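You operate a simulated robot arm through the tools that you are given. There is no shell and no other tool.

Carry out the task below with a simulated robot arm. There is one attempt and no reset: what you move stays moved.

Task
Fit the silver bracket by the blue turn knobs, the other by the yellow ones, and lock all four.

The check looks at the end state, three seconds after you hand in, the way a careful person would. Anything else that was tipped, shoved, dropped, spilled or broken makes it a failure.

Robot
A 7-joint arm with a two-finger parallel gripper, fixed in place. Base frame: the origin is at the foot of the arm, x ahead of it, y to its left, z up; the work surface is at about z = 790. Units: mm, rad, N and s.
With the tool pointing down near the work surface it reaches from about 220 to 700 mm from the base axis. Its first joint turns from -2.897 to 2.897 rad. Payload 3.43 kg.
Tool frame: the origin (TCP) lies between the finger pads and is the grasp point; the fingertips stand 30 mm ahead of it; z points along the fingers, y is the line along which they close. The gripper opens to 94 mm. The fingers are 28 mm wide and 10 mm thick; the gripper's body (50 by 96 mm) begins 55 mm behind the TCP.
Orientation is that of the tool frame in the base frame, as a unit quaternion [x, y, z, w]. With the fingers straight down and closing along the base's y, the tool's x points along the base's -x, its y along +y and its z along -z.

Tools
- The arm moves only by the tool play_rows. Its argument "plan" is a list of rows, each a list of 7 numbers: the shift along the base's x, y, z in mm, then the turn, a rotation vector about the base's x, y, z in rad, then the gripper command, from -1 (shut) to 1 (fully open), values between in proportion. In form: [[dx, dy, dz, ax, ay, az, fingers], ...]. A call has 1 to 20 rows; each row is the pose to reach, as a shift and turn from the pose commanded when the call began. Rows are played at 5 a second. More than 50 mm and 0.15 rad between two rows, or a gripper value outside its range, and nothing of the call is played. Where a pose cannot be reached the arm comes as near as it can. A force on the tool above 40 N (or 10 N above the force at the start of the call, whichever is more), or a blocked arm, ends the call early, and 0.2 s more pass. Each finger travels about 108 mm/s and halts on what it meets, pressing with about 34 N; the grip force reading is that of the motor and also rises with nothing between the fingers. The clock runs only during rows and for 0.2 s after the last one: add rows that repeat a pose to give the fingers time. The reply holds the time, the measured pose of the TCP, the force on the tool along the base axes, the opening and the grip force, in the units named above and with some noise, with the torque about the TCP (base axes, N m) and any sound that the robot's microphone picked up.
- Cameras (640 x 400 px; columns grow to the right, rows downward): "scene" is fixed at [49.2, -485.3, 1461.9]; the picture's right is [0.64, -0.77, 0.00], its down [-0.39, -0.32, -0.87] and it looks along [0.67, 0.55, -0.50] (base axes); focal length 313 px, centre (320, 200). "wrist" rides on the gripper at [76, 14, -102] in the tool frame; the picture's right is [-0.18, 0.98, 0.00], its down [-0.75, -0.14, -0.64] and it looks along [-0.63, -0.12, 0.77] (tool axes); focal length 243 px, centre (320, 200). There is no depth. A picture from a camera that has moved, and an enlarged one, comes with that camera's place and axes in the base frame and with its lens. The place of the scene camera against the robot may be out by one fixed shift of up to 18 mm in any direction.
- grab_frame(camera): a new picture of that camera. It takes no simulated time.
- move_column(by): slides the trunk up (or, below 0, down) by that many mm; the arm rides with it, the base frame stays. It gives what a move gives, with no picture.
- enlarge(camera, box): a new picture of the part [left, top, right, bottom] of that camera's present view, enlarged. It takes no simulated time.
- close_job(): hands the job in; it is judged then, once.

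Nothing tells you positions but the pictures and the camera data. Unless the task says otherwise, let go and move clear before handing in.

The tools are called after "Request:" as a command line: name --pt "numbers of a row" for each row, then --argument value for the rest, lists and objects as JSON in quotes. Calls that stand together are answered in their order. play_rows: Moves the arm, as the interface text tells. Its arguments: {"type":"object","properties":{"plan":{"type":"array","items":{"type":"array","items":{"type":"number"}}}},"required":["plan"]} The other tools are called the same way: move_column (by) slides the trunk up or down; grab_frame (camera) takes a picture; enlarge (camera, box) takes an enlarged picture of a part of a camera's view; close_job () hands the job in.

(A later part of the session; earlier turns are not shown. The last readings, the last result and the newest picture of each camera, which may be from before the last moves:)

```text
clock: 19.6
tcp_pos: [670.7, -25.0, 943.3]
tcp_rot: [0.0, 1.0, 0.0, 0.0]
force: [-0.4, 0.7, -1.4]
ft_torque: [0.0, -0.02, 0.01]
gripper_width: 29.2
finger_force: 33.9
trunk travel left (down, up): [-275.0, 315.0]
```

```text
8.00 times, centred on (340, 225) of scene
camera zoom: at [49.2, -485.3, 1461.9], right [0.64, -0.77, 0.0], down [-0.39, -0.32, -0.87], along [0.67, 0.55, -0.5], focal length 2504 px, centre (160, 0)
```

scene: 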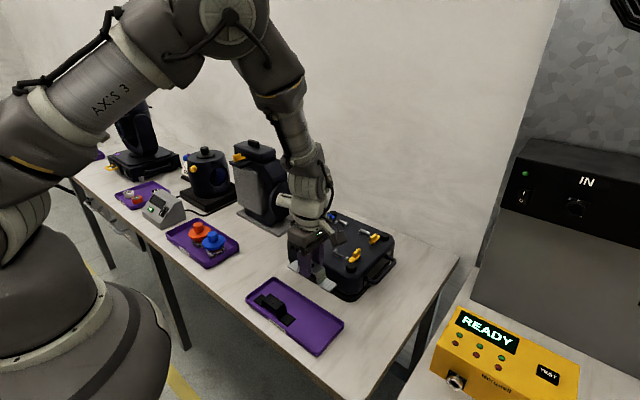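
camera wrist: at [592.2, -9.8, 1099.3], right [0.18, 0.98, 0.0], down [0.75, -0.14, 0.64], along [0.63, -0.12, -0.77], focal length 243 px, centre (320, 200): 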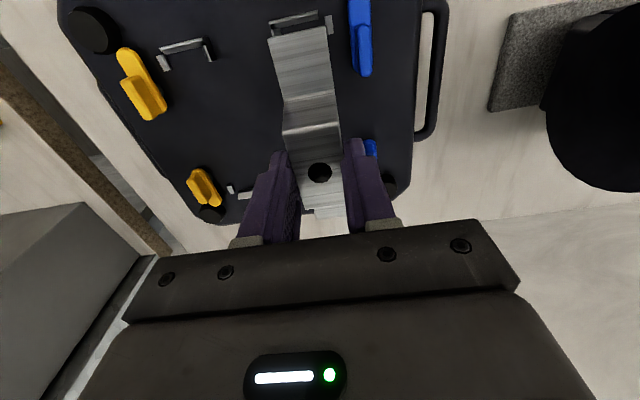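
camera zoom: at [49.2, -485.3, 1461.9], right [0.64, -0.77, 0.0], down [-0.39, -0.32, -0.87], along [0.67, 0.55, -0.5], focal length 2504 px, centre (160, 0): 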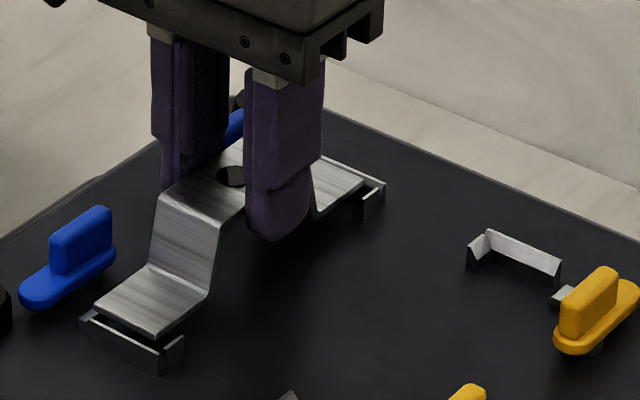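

The bracket is centred in the seat, with about 1.2 mm clearance at the end and about 1.3 mm each side. I'll keep lowering.

Request:
play_rows --pt "0 0 -2 0 0 0 -1" --pt "0 0 -4 0 0 0 -1" --pt "0 0 -6 0 0 0 -1" --pt "0 0 -6 0 0 0 -1"

Request:
enlarge --camera "wrist" --box '[250, 0, 370, 75]'

Request:
enlarge --camera "scene" --box '[310, 200, 370, 250]'

```text
clock: 20.6
tcp_pos: [670.5, -23.6, 937.6]
tcp_rot: [-0.001, 1.0, 0.0, 0.0]
force: [0.2, -0.5, -1.6]
ft_torque: [-0.01, 0.0, 0.02]
gripper_width: 29.3
finger_force: 33.5
trunk travel left (down, up): [-275.0, 315.0]
```

```text
5.33 times, centred on (310, 38) of wrist
camera zoom: at [593.3, -10.1, 1040.6], right [0.18, 0.98, 0.0], down [0.75, -0.14, 0.64], along [0.63, -0.12, -0.77], focal length 1294 px, centre (373, 1067)
```

zoom: 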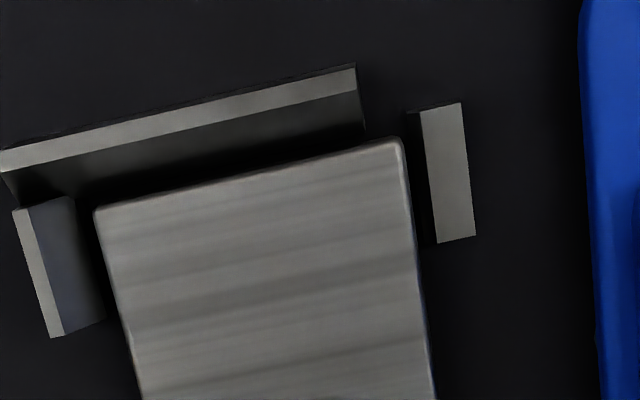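

```text
8.00 times, centred on (340, 225) of scene
camera zoom: at [49.2, -485.3, 1461.9], right [0.64, -0.77, 0.0], down [-0.39, -0.32, -0.87], along [0.67, 0.55, -0.5], focal length 2504 px, centre (160, 0)
```

zoom: 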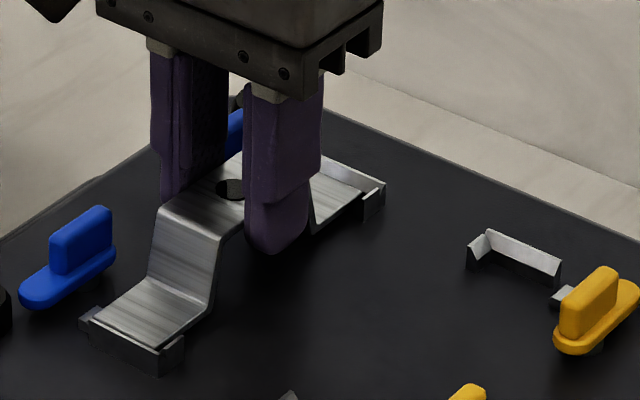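

It is entering the guides with no side force. A few more small steps until it touches down.

Request:
play_rows --pt "0 0 -1 0 0 0 -1" --pt "0 0 -1.5 0 0 0 -1" --pt "0 0 -2 0 0 0 -1" --pt "0 0 -2 0 0 0 -1"

```text
clock: 21.6
tcp_pos: [670.1, -24.3, 936.8]
tcp_rot: [0.0, 1.0, 0.0, 0.0]
force: [0.7, 0.1, -1.6]
ft_torque: [0.02, 0.02, -0.03]
gripper_width: 29.1
finger_force: 34.4
trunk travel left (down, up): [-275.0, 315.0]
```

Request:
play_rows --pt "0 0 -0.7 0 0 0 -1" --pt "0 0 -1.4 0 0 0 -1" --pt "0 0 -1.4 0 0 0 -1"

Request:
enlarge --camera "wrist" --box '[250, 0, 370, 75]'

Request:
enlarge --camera "scene" --box '[310, 200, 370, 250]'

```text
clock: 22.4
tcp_pos: [671.0, -24.3, 935.4]
tcp_rot: [0.001, 1.0, -0.001, 0.0]
force: [-0.2, 0.2, -1.5]
ft_torque: [0.01, 0.02, -0.03]
gripper_width: 29.1
finger_force: 34.1
trunk travel left (down, up): [-275.0, 315.0]
```

```text
5.33 times, centred on (310, 38) of wrist
camera zoom: at [593.0, -10.2, 1037.7], right [0.18, 0.98, 0.0], down [0.75, -0.14, 0.64], along [0.63, -0.12, -0.77], focal length 1294 px, centre (373, 1067)
```

zoom: 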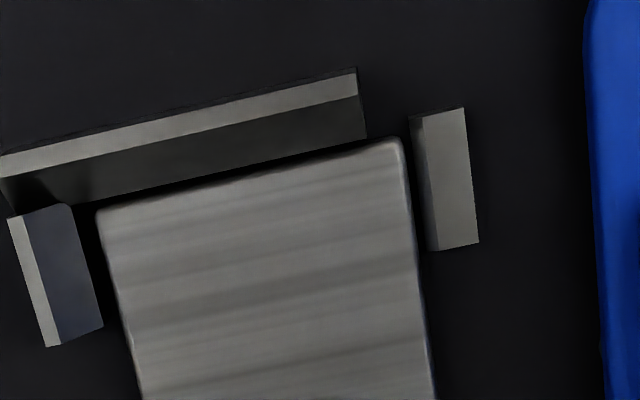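

```text
8.00 times, centred on (340, 225) of scene
camera zoom: at [49.2, -485.3, 1461.9], right [0.64, -0.77, 0.0], down [-0.39, -0.32, -0.87], along [0.67, 0.55, -0.5], focal length 2504 px, centre (160, 0)
```

zoom: 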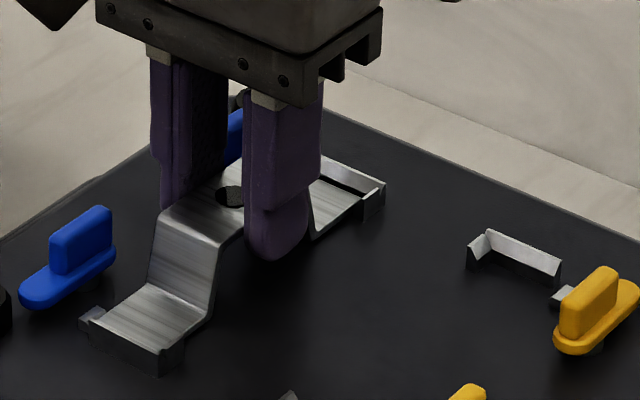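

Request:
play_rows --pt "0 0 -0.8 0 0 0 -1" --pt "0 0 -1.6 0 0 0 -1" --pt "0 0 -2.4 0 0 0 -1" --pt "0 0 -2.4 0 0 0 -1"

```text
clock: 23.4
tcp_pos: [670.0, -24.9, 934.2]
tcp_rot: [-0.001, 1.0, 0.0, 0.001]
force: [-1.4, 1.8, 12.1]
ft_torque: [0.14, 0.83, -0.09]
gripper_width: 29.5
finger_force: 33.9
trunk travel left (down, up): [-275.0, 315.0]
```

Request:
enlarge --camera "wrist" --box '[250, 0, 370, 75]'

Request:
enlarge --camera "scene" --box '[315, 225, 345, 250]'

Request:
enlarge --camera "scene" --box '[340, 212, 365, 235]'

```text
5.33 times, centred on (310, 38) of wrist
camera zoom: at [592.5, -10.2, 1036.6], right [0.18, 0.98, 0.0], down [0.75, -0.14, 0.64], along [0.63, -0.12, -0.77], focal length 1294 px, centre (373, 1067)
```

zoom: 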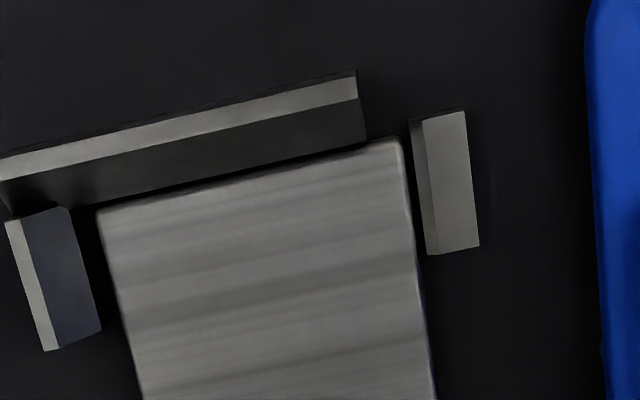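

```text
16.00 times, centred on (330, 238) of scene
camera zoom: at [49.2, -485.3, 1461.9], right [0.64, -0.77, 0.0], down [-0.39, -0.32, -0.87], along [0.67, 0.55, -0.5], focal length 5008 px, centre (160, -400)
```

zoom: 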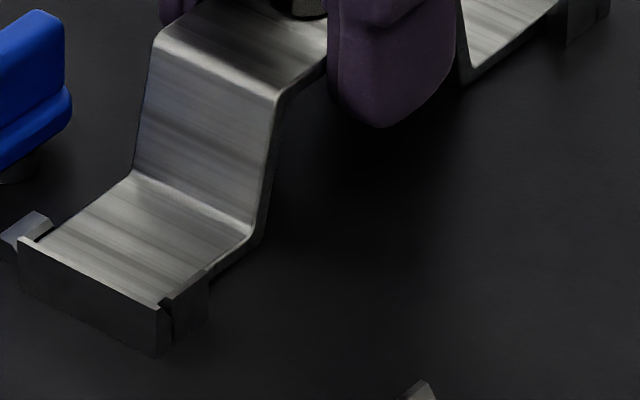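

```text
16.00 times, centred on (352, 224) of scene
camera zoom: at [49.2, -485.3, 1461.9], right [0.64, -0.77, 0.0], down [-0.39, -0.32, -0.87], along [0.67, 0.55, -0.5], focal length 5008 px, centre (-200, -176)
```

zoom: 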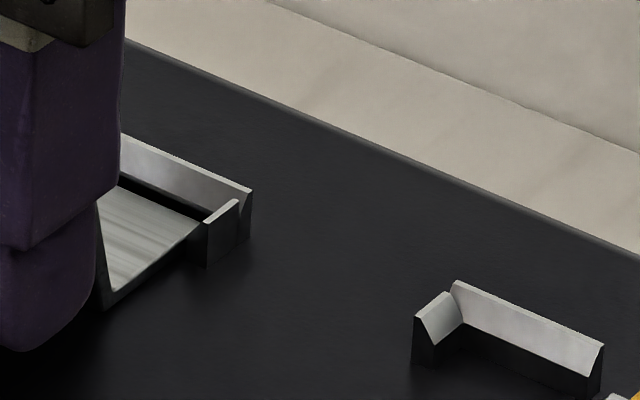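

The bracket is down in its guides, with light contact at the near end. I'll release it with a small opening and check how it settles.

Request:
play_rows --pt "0 0 0.5 0 0 0 -0.36" --pt "0 0 0.5 0 0 0 -0.25" --pt "0 0 0.5 0 0 0 -0.15" --pt "0 0 0.5 0 0 0 -0.15"

Request:
enlarge --camera "wrist" --box '[250, 0, 370, 75]'

Request:
enlarge --camera "scene" --box '[310, 205, 370, 250]'

```text
clock: 24.4
tcp_pos: [668.5, -24.8, 933.5]
tcp_rot: [0.0, 1.0, -0.001, 0.0]
force: [0.6, -0.1, 0.6]
ft_torque: [-0.01, 0.01, 0.02]
gripper_width: 39.9
finger_force: 0.0
trunk travel left (down, up): [-275.0, 315.0]
```

```text
5.33 times, centred on (310, 38) of wrist
camera zoom: at [592.9, -10.7, 1036.0], right [0.18, 0.98, 0.0], down [0.75, -0.14, 0.64], along [0.63, -0.12, -0.77], focal length 1294 px, centre (373, 1067)
```

zoom: 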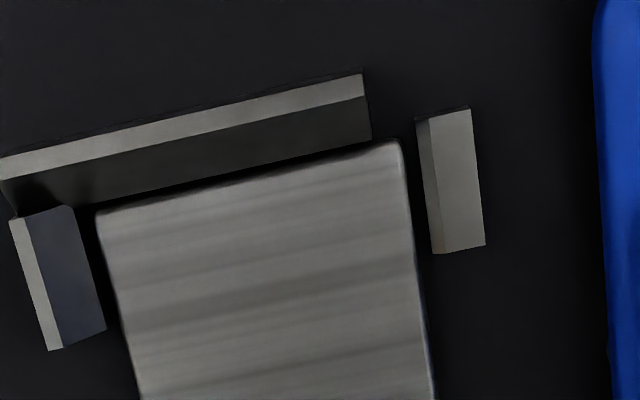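

```text
8.89 times, centred on (340, 228) of scene
camera zoom: at [49.2, -485.3, 1461.9], right [0.64, -0.77, 0.0], down [-0.39, -0.32, -0.87], along [0.67, 0.55, -0.5], focal length 2782 px, centre (142, -44)
```

zoom: 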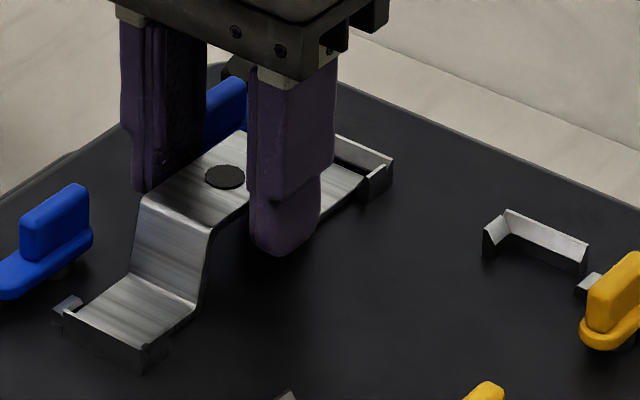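

The silver bracket is seated flat in the blue guides. I'll rise clear and move above the near blue knob to lock it.

Request:
play_rows --pt "0 0 20 0 0 0 -0.15" --pt "0 0 55 0 0 0 -0.15" --pt "-20 20 60 0 0 0 -0.47" --pt "-45.5 39.8 60 0 0 0 -0.47" --pt "-45.5 39.8 40 0 0 0 -0.47" --pt "-45.5 39.8 40 0 0 0 -0.47"

Request:
grab_frame --camera "wrist"

Request:
enlarge --camera "wrist" --box '[260, 100, 380, 220]'

Request:
enlarge --camera "scene" --box '[300, 200, 380, 260]'

```text
clock: 25.8
tcp_pos: [624.3, 16.5, 972.7]
tcp_rot: [0.0, 1.0, 0.0, 0.0]
force: [-0.1, 0.3, 0.5]
ft_torque: [0.01, -0.01, 0.01]
gripper_width: 25.1
finger_force: 0.1
trunk travel left (down, up): [-275.0, 315.0]
```

```text
taken
camera wrist: at [546.8, 30.3, 1075.9], right [0.18, 0.98, 0.0], down [0.75, -0.14, 0.64], along [0.63, -0.12, -0.77], focal length 243 px, centre (320, 200)
```

wrist: 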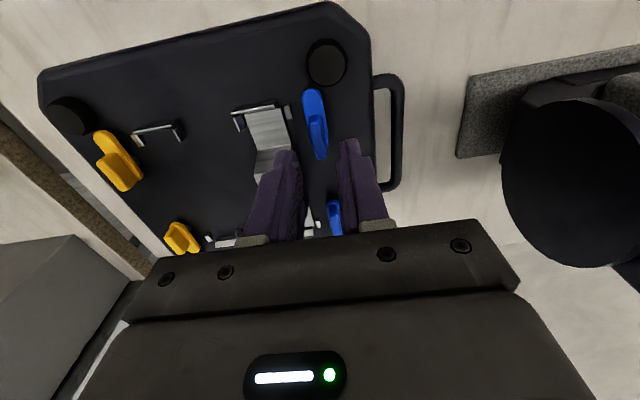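

```text
3.33 times, centred on (320, 160) of wrist
camera zoom: at [546.8, 30.3, 1075.9], right [0.18, 0.98, 0.0], down [0.75, -0.14, 0.64], along [0.63, -0.12, -0.77], focal length 809 px, centre (320, 333)
```

zoom: 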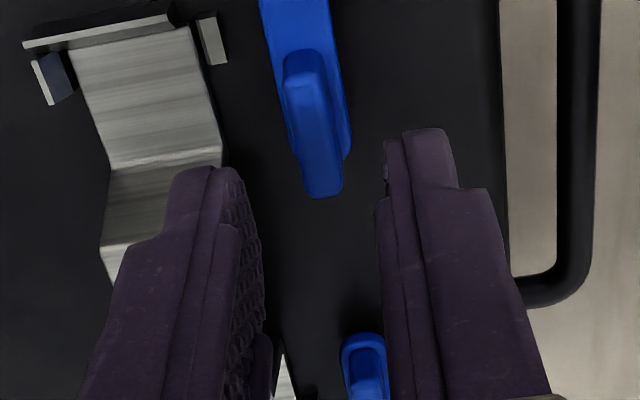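

```text
6.67 times, centred on (340, 230) of scene
camera zoom: at [49.2, -485.3, 1461.9], right [0.64, -0.77, 0.0], down [-0.39, -0.32, -0.87], along [0.67, 0.55, -0.5], focal length 2086 px, centre (187, 0)
```

zoom: 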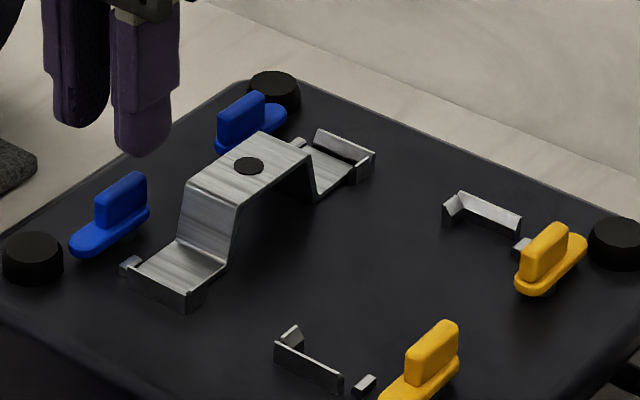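

The silver bracket stays seated. The gripper is centred on the near blue fin to within about 1 mm. I'll descend around the fin now.

Request:
play_rows --pt "0 -0.9 -15 0 0 0 -0.47" --pt "0 -0.9 -30 0 0 0 -0.47" --pt "0 -0.9 -38 0 0 0 -0.47" --pt "0 -0.9 -38 0 0 0 -0.47"

Request:
enlarge --camera "wrist" --box '[240, 90, 400, 230]'

Request:
enlarge --camera "scene" --box '[290, 200, 350, 250]'

```text
clock: 26.8
tcp_pos: [623.3, 15.3, 934.1]
tcp_rot: [0.0, 1.0, -0.001, 0.0]
force: [0.0, 0.2, 0.5]
ft_torque: [-0.02, -0.02, -0.01]
gripper_width: 24.9
finger_force: 0.0
trunk travel left (down, up): [-275.0, 315.0]
```

```text
2.86 times, centred on (320, 160) of wrist
camera zoom: at [546.5, 29.3, 1037.1], right [0.18, 0.98, 0.0], down [0.75, -0.14, 0.64], along [0.63, -0.12, -0.77], focal length 693 px, centre (320, 314)
```

zoom: 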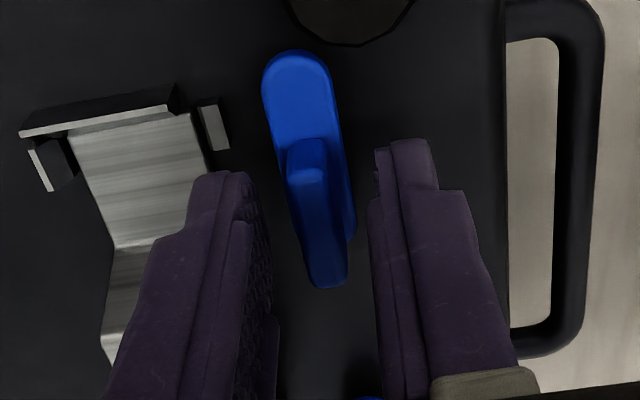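

```text
8.00 times, centred on (320, 225) of scene
camera zoom: at [49.2, -485.3, 1461.9], right [0.64, -0.77, 0.0], down [-0.39, -0.32, -0.87], along [0.67, 0.55, -0.5], focal length 2504 px, centre (320, 0)
```

zoom: 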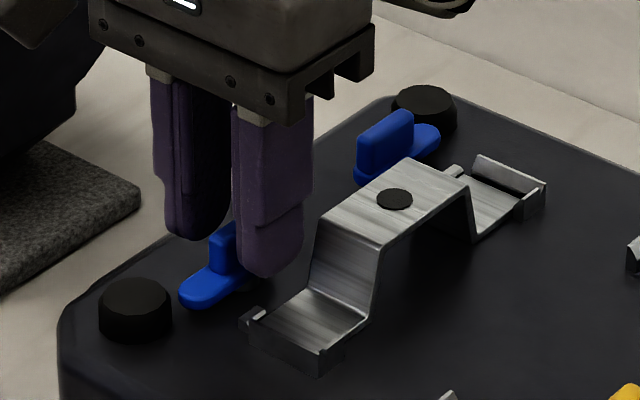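

Request:
play_rows --pt "0 0 0 0 0 0 -0.6" --pt "0 0 0 0 0 0 -0.75" --pt "0 0 0 0 0 0 -1" --pt "0 0 0 0 0 0 -1" --pt "0 0 0 0 0 0 -1"

Request:
enlarge --camera "wrist" --box '[240, 90, 400, 230]'

```text
clock: 28.0
tcp_pos: [623.7, 14.3, 934.4]
tcp_rot: [0.0, 1.0, -0.001, 0.0]
force: [-1.4, -4.4, -1.6]
ft_torque: [-0.14, -0.13, -0.02]
gripper_width: 8.9
finger_force: 43.2
trunk travel left (down, up): [-275.0, 315.0]
```

```text
2.86 times, centred on (320, 160) of wrist
camera zoom: at [546.6, 28.5, 1037.2], right [0.18, 0.98, 0.0], down [0.75, -0.14, 0.64], along [0.63, -0.12, -0.77], focal length 693 px, centre (320, 314)
```

zoom: 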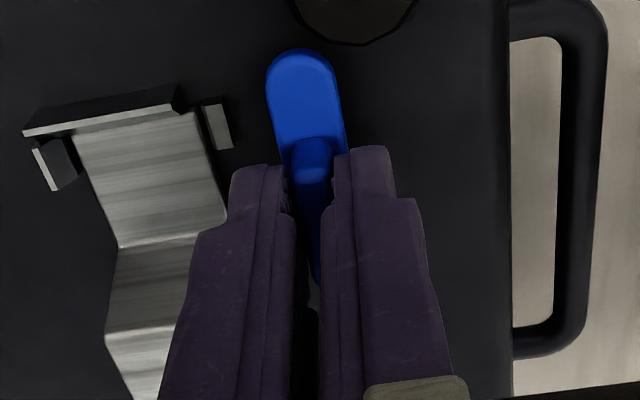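

The fin is gripped at about 9 mm. I'll turn it counter-clockwise, starting with part of the turn to check it moves freely.

Request:
play_rows --pt "0 -0.7 0 0 0 0.12 -1" --pt "0 -0.7 0 0 0 0.24 -1" --pt "0 -0.7 0 0 0 0.36 -1" --pt "0 -0.7 0 0 0 0.48 -1" --pt "0 -0.7 0 0 0 0.48 -1"

Request:
enlarge --camera "wrist" --box '[220, 50, 420, 230]'

Request:
enlarge --camera "scene" --box '[290, 200, 350, 250]'

```text
clock: 29.2
tcp_pos: [623.8, 12.6, 933.8]
tcp_rot: [-0.238, 0.971, 0.0, -0.001]
force: [-4.7, -7.0, -2.9]
ft_torque: [-0.83, 1.32, -0.02]
gripper_width: 9.1
finger_force: 42.7
trunk travel left (down, up): [-275.0, 315.0]
```

```text
2.22 times, centred on (320, 140) of wrist
camera zoom: at [549.1, -9.6, 1037.4], right [-0.29, 0.96, 0.0], down [0.73, 0.22, 0.64], along [0.61, 0.19, -0.77], focal length 539 px, centre (320, 333)
```

zoom: 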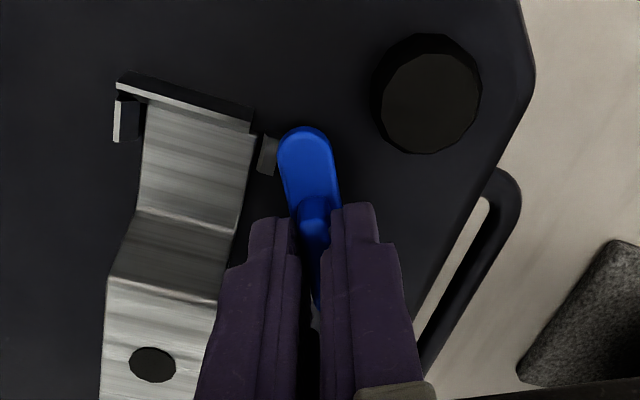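

```text
8.00 times, centred on (320, 225) of scene
camera zoom: at [49.2, -485.3, 1461.9], right [0.64, -0.77, 0.0], down [-0.39, -0.32, -0.87], along [0.67, 0.55, -0.5], focal length 2504 px, centre (320, 0)
```

zoom: 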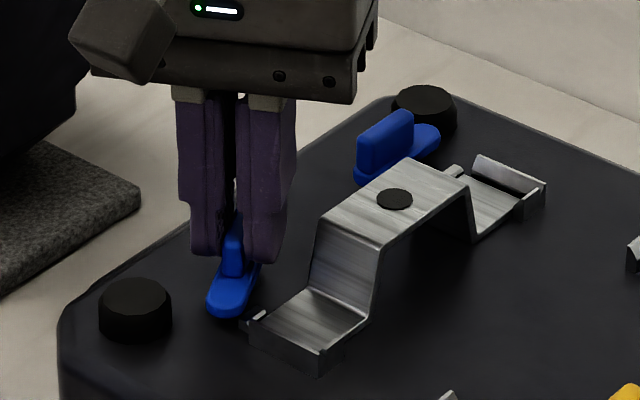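

The knob turns freely, with its tip heading over the flange. Continuing the turn.

Request:
play_rows --pt "0 0.5 0 0 0 0.12 -1" --pt "0 0.5 0 0 0 0.24 -1" --pt "0 0.5 0 0 0 0.36 -1" --pt "0 0.5 0 0 0 0.48 -1" --pt "0 0.5 0 0 0 0.48 -1"

Request:
enlarge --camera "wrist" --box '[220, 50, 420, 230]'

Request:
enlarge --camera "scene" --box '[290, 200, 350, 250]'

```text
clock: 30.4
tcp_pos: [623.2, 11.7, 933.8]
tcp_rot: [-0.463, 0.886, 0.0, 0.0]
force: [-3.1, -17.2, -7.5]
ft_torque: [-0.99, 0.41, -0.01]
gripper_width: 9.0
finger_force: 42.8
trunk travel left (down, up): [-275.0, 315.0]
```

```text
2.22 times, centred on (320, 140) of wrist
camera zoom: at [568.6, -42.3, 1037.3], right [-0.7, 0.71, 0.0], down [0.55, 0.54, 0.64], along [0.46, 0.45, -0.77], focal length 539 px, centre (320, 333)
```

zoom: 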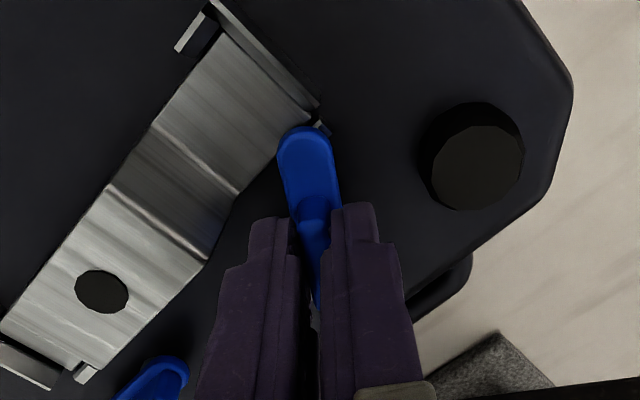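

```text
8.00 times, centred on (320, 225) of scene
camera zoom: at [49.2, -485.3, 1461.9], right [0.64, -0.77, 0.0], down [-0.39, -0.32, -0.87], along [0.67, 0.55, -0.5], focal length 2504 px, centre (320, 0)
```

zoom: 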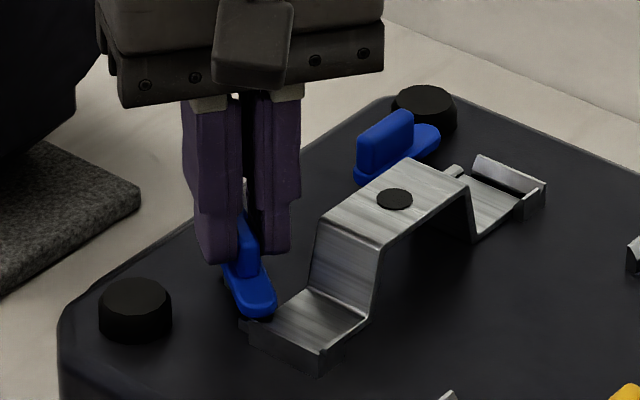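

The side force shows the true pivot is a few mm further in x than my grasp point, so I'll let the gripper follow the arc (+x, -y) while finishing the turn.

Request:
play_rows --pt "1.2 -1.5 0 0 0 0.0 -1" --pt "1.8 -1.9 0 0 0 0.12 -1" --pt "2.4 -2.2 0 0 0 0.24 -1" --pt "2.8 -2.4 0 0 0 0.36 -1" --pt "3.2 -2.6 0 0 0 0.48 -1" --pt "3.2 -2.6 0 0 0 0.48 -1"

Request:
enlarge --camera "wrist" --box '[220, 50, 420, 230]'

Request:
enlarge --camera "scene" --box '[290, 200, 350, 250]'

```text
clock: 31.8
tcp_pos: [625.4, 10.9, 934.5]
tcp_rot: [-0.661, 0.751, 0.001, -0.001]
force: [-17.7, -9.5, -15.4]
ft_torque: [-0.76, 0.44, 0.1]
gripper_width: 8.9
finger_force: 42.3
trunk travel left (down, up): [-275.0, 315.0]
```

```text
2.22 times, centred on (320, 140) of wrist
camera zoom: at [601.5, -62.2, 1037.3], right [-0.95, 0.31, 0.0], down [0.24, 0.73, 0.64], along [0.2, 0.61, -0.77], focal length 539 px, centre (320, 333)
```

zoom: 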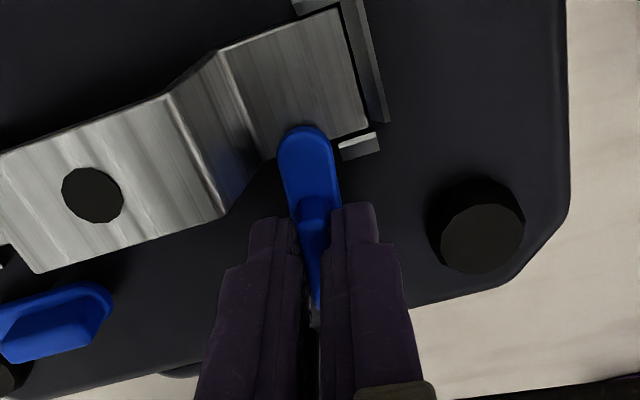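

```text
8.00 times, centred on (320, 225) of scene
camera zoom: at [49.2, -485.3, 1461.9], right [0.64, -0.77, 0.0], down [-0.39, -0.32, -0.87], along [0.67, 0.55, -0.5], focal length 2504 px, centre (320, 0)
```

zoom: 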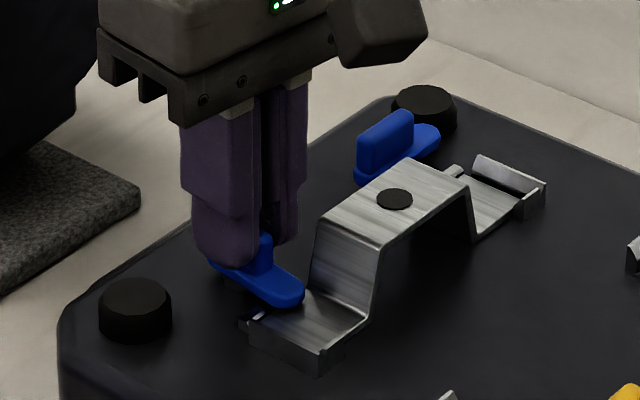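

Nearly turned fully (about 83°). I'll relax the side load and finish the last few degrees.

Request:
play_rows --pt "-1.0 -0.4 -0.2 0 0 0.0 -1" --pt "-2.0 -0.8 -0.4 0 0 0.06 -1" --pt "-2.0 -0.8 -0.4 0 0 0.131 -1" --pt "-2.0 -0.8 -0.4 0 0 0.131 -1"

Request:
enlarge --camera "wrist" --box '[220, 50, 420, 230]'

Request:
enlarge --camera "scene" --box '[290, 200, 350, 250]'

```text
clock: 32.8
tcp_pos: [627.6, 12.2, 934.6]
tcp_rot: [0.707, -0.707, -0.001, -0.001]
force: [-7.1, -2.7, -14.4]
ft_torque: [0.58, 0.16, -0.02]
gripper_width: 8.5
finger_force: 43.0
trunk travel left (down, up): [-275.0, 315.0]
```

```text
2.22 times, centred on (320, 140) of wrist
camera zoom: at [611.2, -64.8, 1037.2], right [-0.98, 0.18, 0.0], down [0.14, 0.75, 0.64], along [0.12, 0.63, -0.77], focal length 539 px, centre (320, 333)
```

zoom: 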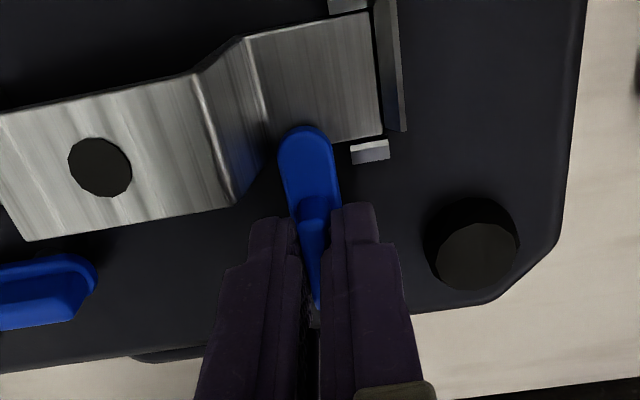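

```text
8.00 times, centred on (320, 225) of scene
camera zoom: at [49.2, -485.3, 1461.9], right [0.64, -0.77, 0.0], down [-0.39, -0.32, -0.87], along [0.67, 0.55, -0.5], focal length 2504 px, centre (320, 0)
```

zoom: 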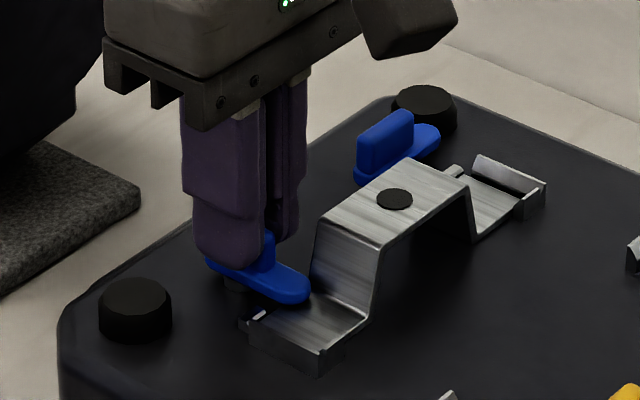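

The blue near knob is turned a full 90° over the flange. I'll release, rise and check it.

Request:
play_rows --pt "0 0 0 0 0 0 -0.7" --pt "0 0 0 0 0 0 -0.47" --pt "0 0 0 0 0 0 -0.47" --pt "0 0 20 0 0 0 -0.47" --pt "0 0 55 0 0 0 -0.47" --pt "0 0 55 0 0 0 -0.47"

Request:
enlarge --camera "wrist" --box '[200, 30, 440, 230]'

Request:
enlarge --camera "scene" --box '[290, 200, 370, 260]'

```text
clock: 34.2
tcp_pos: [625.3, 11.7, 990.5]
tcp_rot: [0.708, -0.707, 0.0, -0.001]
force: [-0.3, 0.4, 0.8]
ft_torque: [0.02, 0.0, -0.03]
gripper_width: 24.8
finger_force: 0.1
trunk travel left (down, up): [-275.0, 315.0]
```

```text
2.00 times, centred on (320, 130) of wrist
camera zoom: at [610.5, -64.8, 1092.4], right [-0.98, 0.18, 0.0], down [0.14, 0.75, 0.64], along [0.12, 0.63, -0.77], focal length 485 px, centre (320, 340)
```

zoom: 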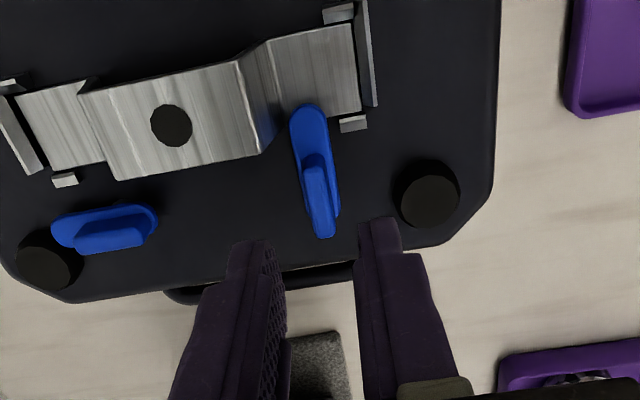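

```text
6.67 times, centred on (330, 230) of scene
camera zoom: at [49.2, -485.3, 1461.9], right [0.64, -0.77, 0.0], down [-0.39, -0.32, -0.87], along [0.67, 0.55, -0.5], focal length 2086 px, centre (253, 0)
```

zoom: 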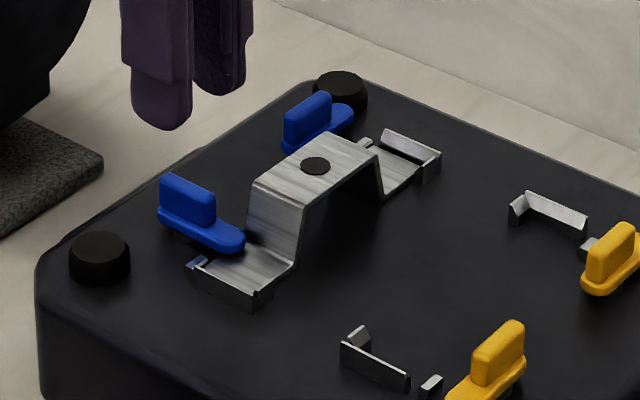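

The blue near knob is locked at exactly 90°, overlapping the flange by about 9 mm. Now I'll move over the far blue knob, turning the gripper back to line up with its fin.

Request:
play_rows --pt "8 0.3 5 0 0 -0.1428 -0.47" --pt "16 0.6 5 0 0 -0.2856 -0.47" --pt "24 0.9 5 0 0 -0.4284 -0.47" --pt "32 1.2 5 0 0 -0.5712 -0.47" --pt "40 1.5 5 0 0 -0.714 -0.47" --pt "48 1.8 5 0 0 -0.8568 -0.47" --pt "56 2.1 5 0 0 -0.9996 -0.47" --pt "64 2.4 5 0 0 -1.1424 -0.47" --pt "72 2.7 0 0 0 -1.2852 -0.47" --pt "80 3.0 -10 0 0 -1.428 -0.47" --pt "88.5 3.6 -20 0 0 -1.5708 -0.47" --pt "88.5 3.6 -20 0 0 -1.5708 -0.47"

Request:
enlarge --camera "wrist" --box '[240, 80, 400, 220]'

Request:
enlarge --camera "scene" --box '[290, 180, 390, 250]'

```text
clock: 36.8
tcp_pos: [712.8, 14.3, 969.2]
tcp_rot: [0.0, 1.0, 0.0, 0.0]
force: [0.3, -0.3, 0.5]
ft_torque: [0.01, -0.01, 0.0]
gripper_width: 24.8
finger_force: 0.0
trunk travel left (down, up): [-275.0, 315.0]
```

```text
2.86 times, centred on (320, 150) of wrist
camera zoom: at [636.8, 28.3, 1072.4], right [0.18, 0.98, 0.0], down [0.75, -0.14, 0.64], along [0.63, -0.12, -0.77], focal length 693 px, centre (320, 343)
```

zoom: 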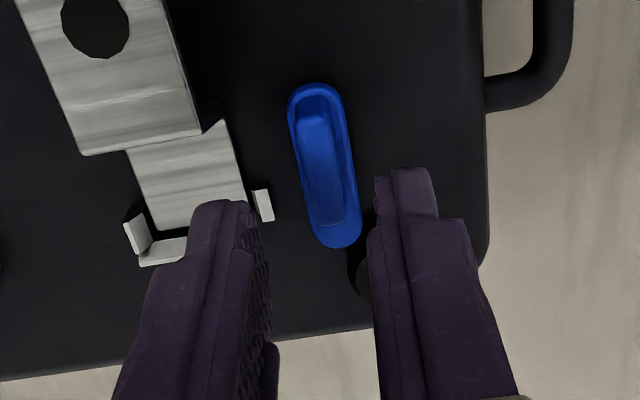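

```text
5.71 times, centred on (340, 215) of scene
camera zoom: at [49.2, -485.3, 1461.9], right [0.64, -0.77, 0.0], down [-0.39, -0.32, -0.87], along [0.67, 0.55, -0.5], focal length 1788 px, centre (206, 114)
```

zoom: 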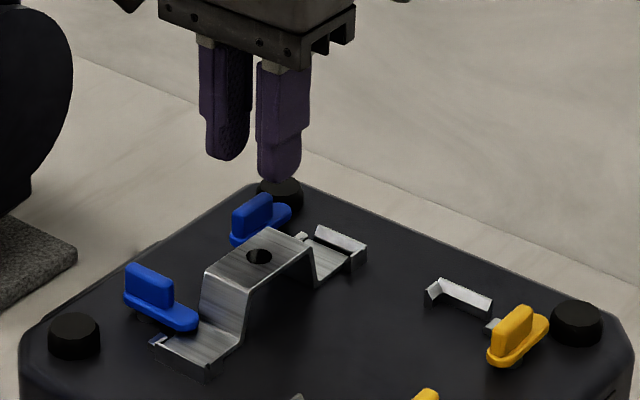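

Centred within about 1 mm. I'll descend around the far blue fin and grip it.

Request:
play_rows --pt "0.5 0.8 -15 0 0 0 -0.47" --pt "0.5 0.8 -30 0 0 0 -0.47" --pt "0.5 0.8 -36.5 0 0 0 -0.47" --pt "0.5 0.8 -36.5 0 0 0 -0.47"

Request:
enlarge --camera "wrist" --box '[240, 80, 400, 220]'

Request:
enlarge --camera "scene" --box '[310, 190, 370, 240]'

```text
clock: 37.8
tcp_pos: [712.6, 15.1, 933.2]
tcp_rot: [-0.001, 1.0, 0.0, 0.0]
force: [0.1, -1.2, -0.1]
ft_torque: [0.0, 0.0, 0.02]
gripper_width: 24.8
finger_force: 0.1
trunk travel left (down, up): [-275.0, 315.0]
```

```text
2.86 times, centred on (320, 150) of wrist
camera zoom: at [636.6, 29.1, 1035.8], right [0.18, 0.98, 0.0], down [0.75, -0.14, 0.64], along [0.63, -0.12, -0.77], focal length 693 px, centre (320, 343)
```

zoom: 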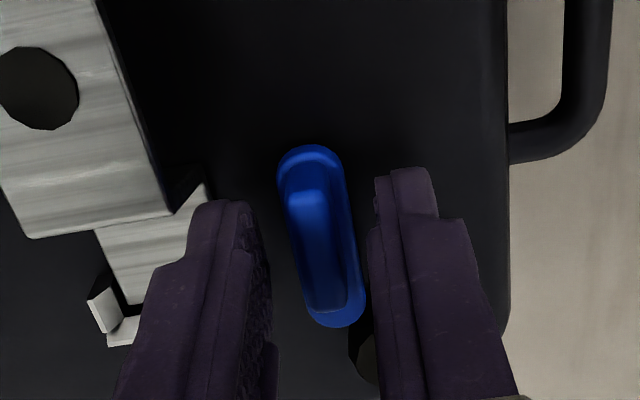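

```text
8.00 times, centred on (340, 215) of scene
camera zoom: at [49.2, -485.3, 1461.9], right [0.64, -0.77, 0.0], down [-0.39, -0.32, -0.87], along [0.67, 0.55, -0.5], focal length 2504 px, centre (160, 80)
```

zoom: 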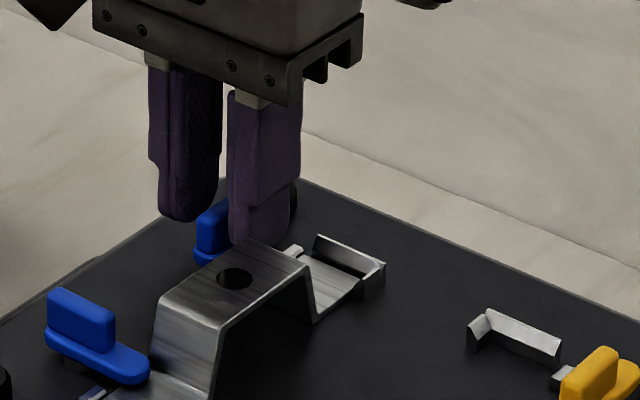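

Request:
play_rows --pt "0 0 0 0 0 0 -0.6" --pt "0 0 0 0 0 0 -0.75" --pt "0 0 0 0 0 0 -1" --pt "0 0 0 0 0 0 -1" --pt "0 0 0 0 0 0 -1"

```text
clock: 39.0
tcp_pos: [713.2, 13.6, 932.9]
tcp_rot: [-0.001, 1.0, -0.001, 0.0]
force: [-1.0, -2.9, -0.6]
ft_torque: [-0.1, -0.07, -0.03]
gripper_width: 9.1
finger_force: 43.0
trunk travel left (down, up): [-275.0, 315.0]
```

The fin is gripped. I'll turn this one clockwise so its plate swings toward the bracket.

Request:
play_rows --pt "0 -0.3 0 0 0 -0.12 -1" --pt "0.1 -0.2 0 0 0 -0.24 -1" --pt "0.2 -0.1 0 0 0 -0.36 -1" --pt "0.3 0.1 0 0 0 -0.48 -1" --pt "0.4 0.3 0 0 0 -0.6 -1" --pt "0.5 0.4 0 0 0 -0.72 -1" --pt "0.5 0.4 0 0 0 -0.72 -1"

Request:
enlarge --camera "scene" --box '[310, 190, 370, 240]'

Request:
enlarge --camera "wrist" --box '[220, 50, 420, 230]'

```text
clock: 40.6
tcp_pos: [713.8, 14.9, 933.2]
tcp_rot: [0.353, 0.936, -0.001, 0.001]
force: [-9.0, -8.0, 0.2]
ft_torque: [0.24, 0.77, 0.01]
gripper_width: 9.0
finger_force: 42.6
trunk travel left (down, up): [-275.0, 315.0]
```

```text
8.00 times, centred on (340, 215) of scene
camera zoom: at [49.2, -485.3, 1461.9], right [0.64, -0.77, 0.0], down [-0.39, -0.32, -0.87], along [0.67, 0.55, -0.5], focal length 2504 px, centre (160, 80)
```

zoom: 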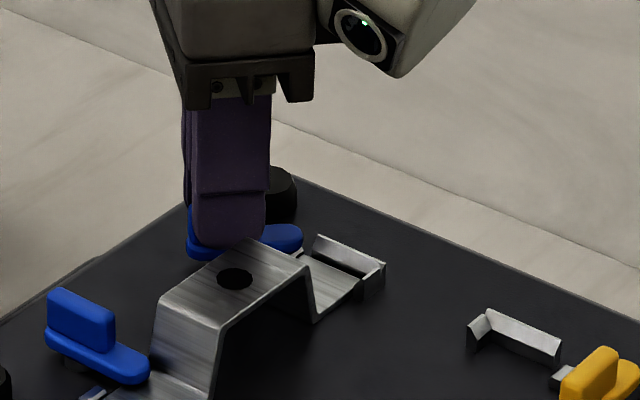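

```text
2.22 times, centred on (320, 140) of wrist
camera zoom: at [665.2, 75.7, 1035.9], right [0.79, 0.62, 0.0], down [0.47, -0.6, 0.64], along [0.4, -0.51, -0.77], focal length 539 px, centre (320, 333)
```

zoom: 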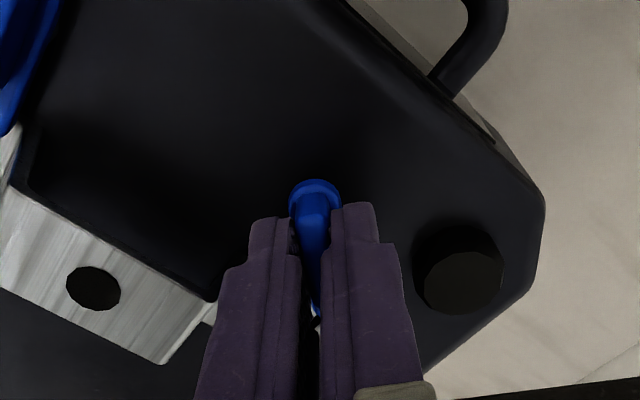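

Request:
play_rows --pt "-0.5 -0.6 0 0 0 -0.12 -1" --pt "-0.5 -0.6 0 0 0 -0.24 -1" --pt "-0.5 -0.6 0 0 0 -0.36 -1" --pt "-0.5 -0.6 0 0 0 -0.48 -1" --pt "-0.5 -0.6 0 0 0 -0.6 -1" --pt "-0.5 -0.6 0 0 0 -0.6 -1"

Request:
enlarge --camera "scene" --box '[310, 190, 370, 240]'

```text
clock: 42.0
tcp_pos: [713.1, 15.1, 932.4]
tcp_rot: [0.613, 0.79, 0.0, 0.0]
force: [-10.5, -5.5, -5.2]
ft_torque: [-0.11, 0.21, -0.03]
gripper_width: 8.4
finger_force: 43.1
trunk travel left (down, up): [-275.0, 315.0]
```

```text
8.00 times, centred on (340, 215) of scene
camera zoom: at [49.2, -485.3, 1461.9], right [0.64, -0.77, 0.0], down [-0.39, -0.32, -0.87], along [0.67, 0.55, -0.5], focal length 2504 px, centre (160, 80)
```

zoom: 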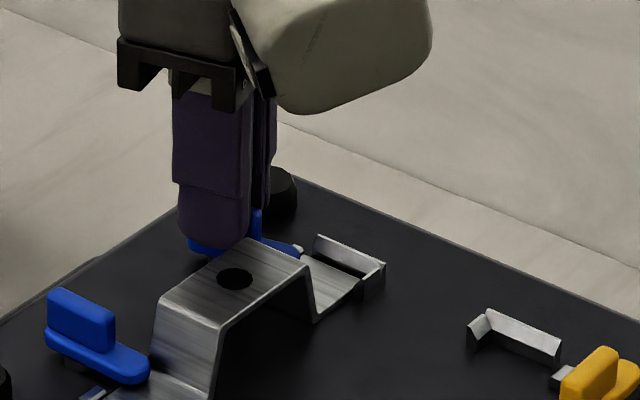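

Request:
play_rows --pt "-0.6 -0.3 0 0 0 -0.08 -1" --pt "-0.8 -0.3 0 0 0 -0.16 -1" --pt "-0.8 -0.3 0 0 0 -0.251 -1" --pt "-0.8 -0.3 0 0 0 -0.251 -1"

Request:
enlarge --camera "scene" --box '[310, 190, 370, 240]'

Request:
enlarge --camera "wrist" --box '[220, 50, 420, 230]'

```text
clock: 43.0
tcp_pos: [714.6, 15.0, 933.4]
tcp_rot: [0.708, 0.707, 0.001, 0.001]
force: [0.8, -2.4, -3.1]
ft_torque: [0.57, 0.09, -0.03]
gripper_width: 9.1
finger_force: 42.9
trunk travel left (down, up): [-275.0, 315.0]
```

```text
8.00 times, centred on (340, 215) of scene
camera zoom: at [49.2, -485.3, 1461.9], right [0.64, -0.77, 0.0], down [-0.39, -0.32, -0.87], along [0.67, 0.55, -0.5], focal length 2504 px, centre (160, 80)
```

zoom: 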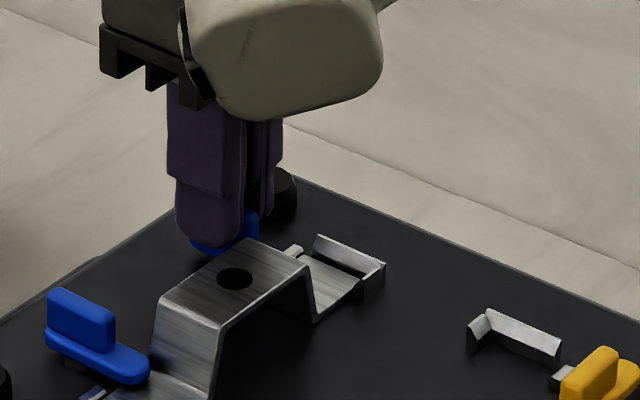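

```text
2.22 times, centred on (320, 140) of wrist
camera zoom: at [727.5, 91.1, 1035.9], right [0.98, -0.18, 0.0], down [-0.14, -0.75, 0.64], along [-0.12, -0.63, -0.77], focal length 539 px, centre (320, 333)
```

zoom: 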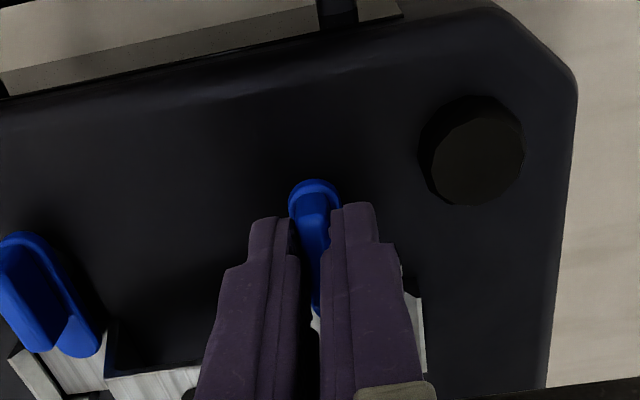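

The far blue knob is turned 90°. I'll release with a small opening, rise and check it.

Request:
play_rows --pt "0 0 0 0 0 0 -0.7" --pt "0 0 0 0 0 0 -0.6" --pt "0 0 0 0 0 0 -0.6" --pt "0 0 20 0 0 0 -0.6" --pt "0 0 60 0 0 0 -0.6" --pt "0 0 60 0 0 0 -0.6"

Request:
grab_frame --camera "wrist"

Request:
enlarge --camera "scene" --box '[290, 195, 370, 255]'

```text
clock: 44.4
tcp_pos: [714.0, 16.7, 993.5]
tcp_rot: [0.707, 0.707, 0.0, 0.0]
force: [-0.5, 0.2, -0.1]
ft_torque: [-0.01, -0.02, 0.03]
gripper_width: 18.8
finger_force: 0.0
trunk travel left (down, up): [-275.0, 315.0]
```

```text
taken
camera wrist: at [727.0, 91.8, 1096.0], right [0.98, -0.18, 0.0], down [-0.14, -0.75, 0.64], along [-0.12, -0.63, -0.77], focal length 243 px, centre (320, 200)
```

wrist: 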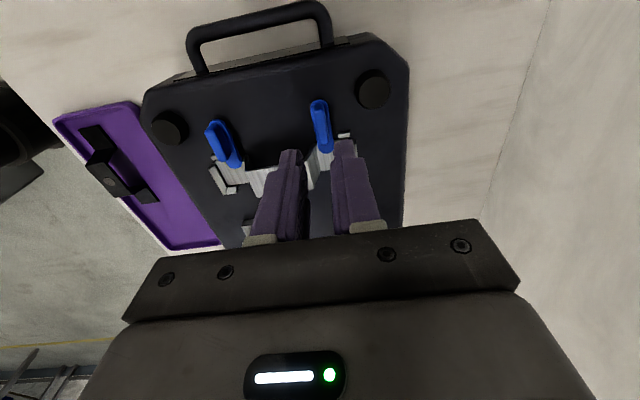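

```text
6.67 times, centred on (330, 225) of scene
camera zoom: at [49.2, -485.3, 1461.9], right [0.64, -0.77, 0.0], down [-0.39, -0.32, -0.87], along [0.67, 0.55, -0.5], focal length 2086 px, centre (253, 33)
```

zoom: 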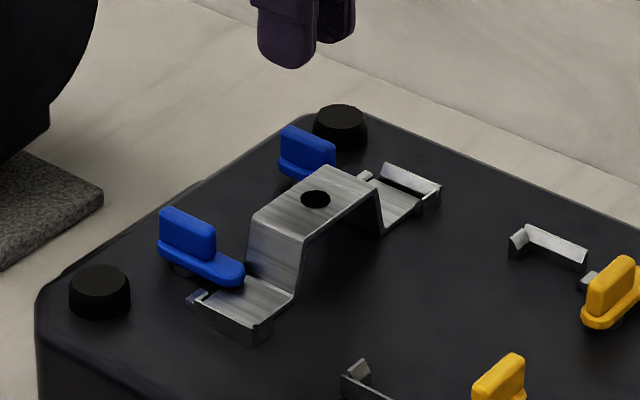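

Both blue knobs are locked over the silver bracket. Now I'll go to the black bracket in the tray, keeping the gripper turned so it closes along x.

Request:
play_rows --pt "-20 0 15 0 0 0 -0.6" --pt "-60 -10 15 0 0 0 -0.3" --pt "-105 -20 15 0 0 0 -0.1" --pt "-150 -30 15 0 0 0 -0.06" --pt "-195 -40 5 0 0 0 -0.06" --pt "-240 -50 -10 0 0 0 -0.06" --pt "-280 -58 -30 0 0 0 -0.06" --pt "-303.7 -59.3 -50 0 0 0 -0.06" --pt "-303.7 -59.3 -50 0 0 0 -0.06"

Request:
grab_frame --camera "wrist"

Request:
enlarge --camera "wrist" --box '[240, 0, 400, 120]'

Request:
enlarge --camera "wrist" --box '[240, 80, 400, 220]'

```text
clock: 46.4
tcp_pos: [409.4, -44.1, 942.8]
tcp_rot: [0.706, 0.708, 0.0, -0.001]
force: [0.3, -0.3, 0.4]
ft_torque: [0.0, 0.03, -0.01]
gripper_width: 44.2
finger_force: 0.0
trunk travel left (down, up): [-275.0, 315.0]
```

```text
taken
camera wrist: at [423.4, 32.6, 1046.0], right [0.98, -0.18, 0.0], down [-0.14, -0.75, 0.64], along [-0.12, -0.63, -0.77], focal length 243 px, centre (320, 200)
```

wrist: 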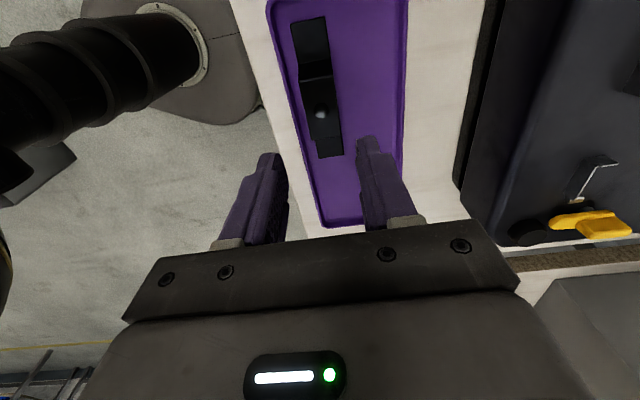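

```text
3.33 times, centred on (320, 60) of wrist
camera zoom: at [423.4, 32.6, 1046.0], right [0.98, -0.18, 0.0], down [-0.14, -0.75, 0.64], along [-0.12, -0.63, -0.77], focal length 809 px, centre (320, 667)
```

zoom: 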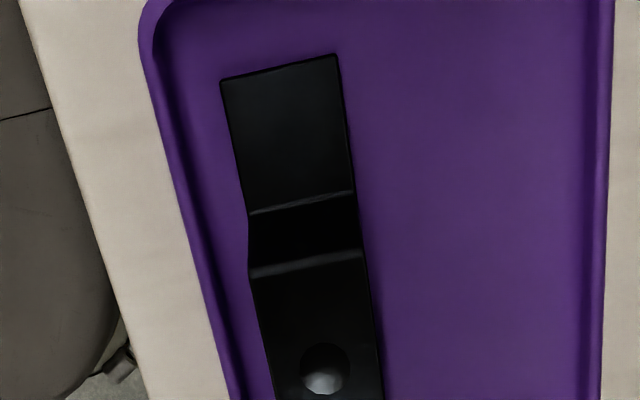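

```text
2.86 times, centred on (320, 150) of wrist
camera zoom: at [423.4, 32.6, 1046.0], right [0.98, -0.18, 0.0], down [-0.14, -0.75, 0.64], along [-0.12, -0.63, -0.77], focal length 693 px, centre (320, 343)
```

zoom: 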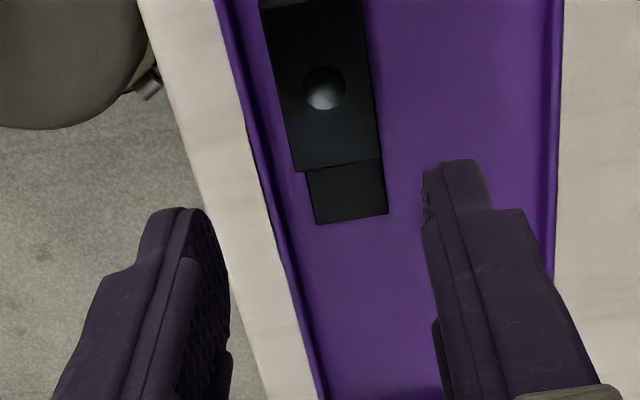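

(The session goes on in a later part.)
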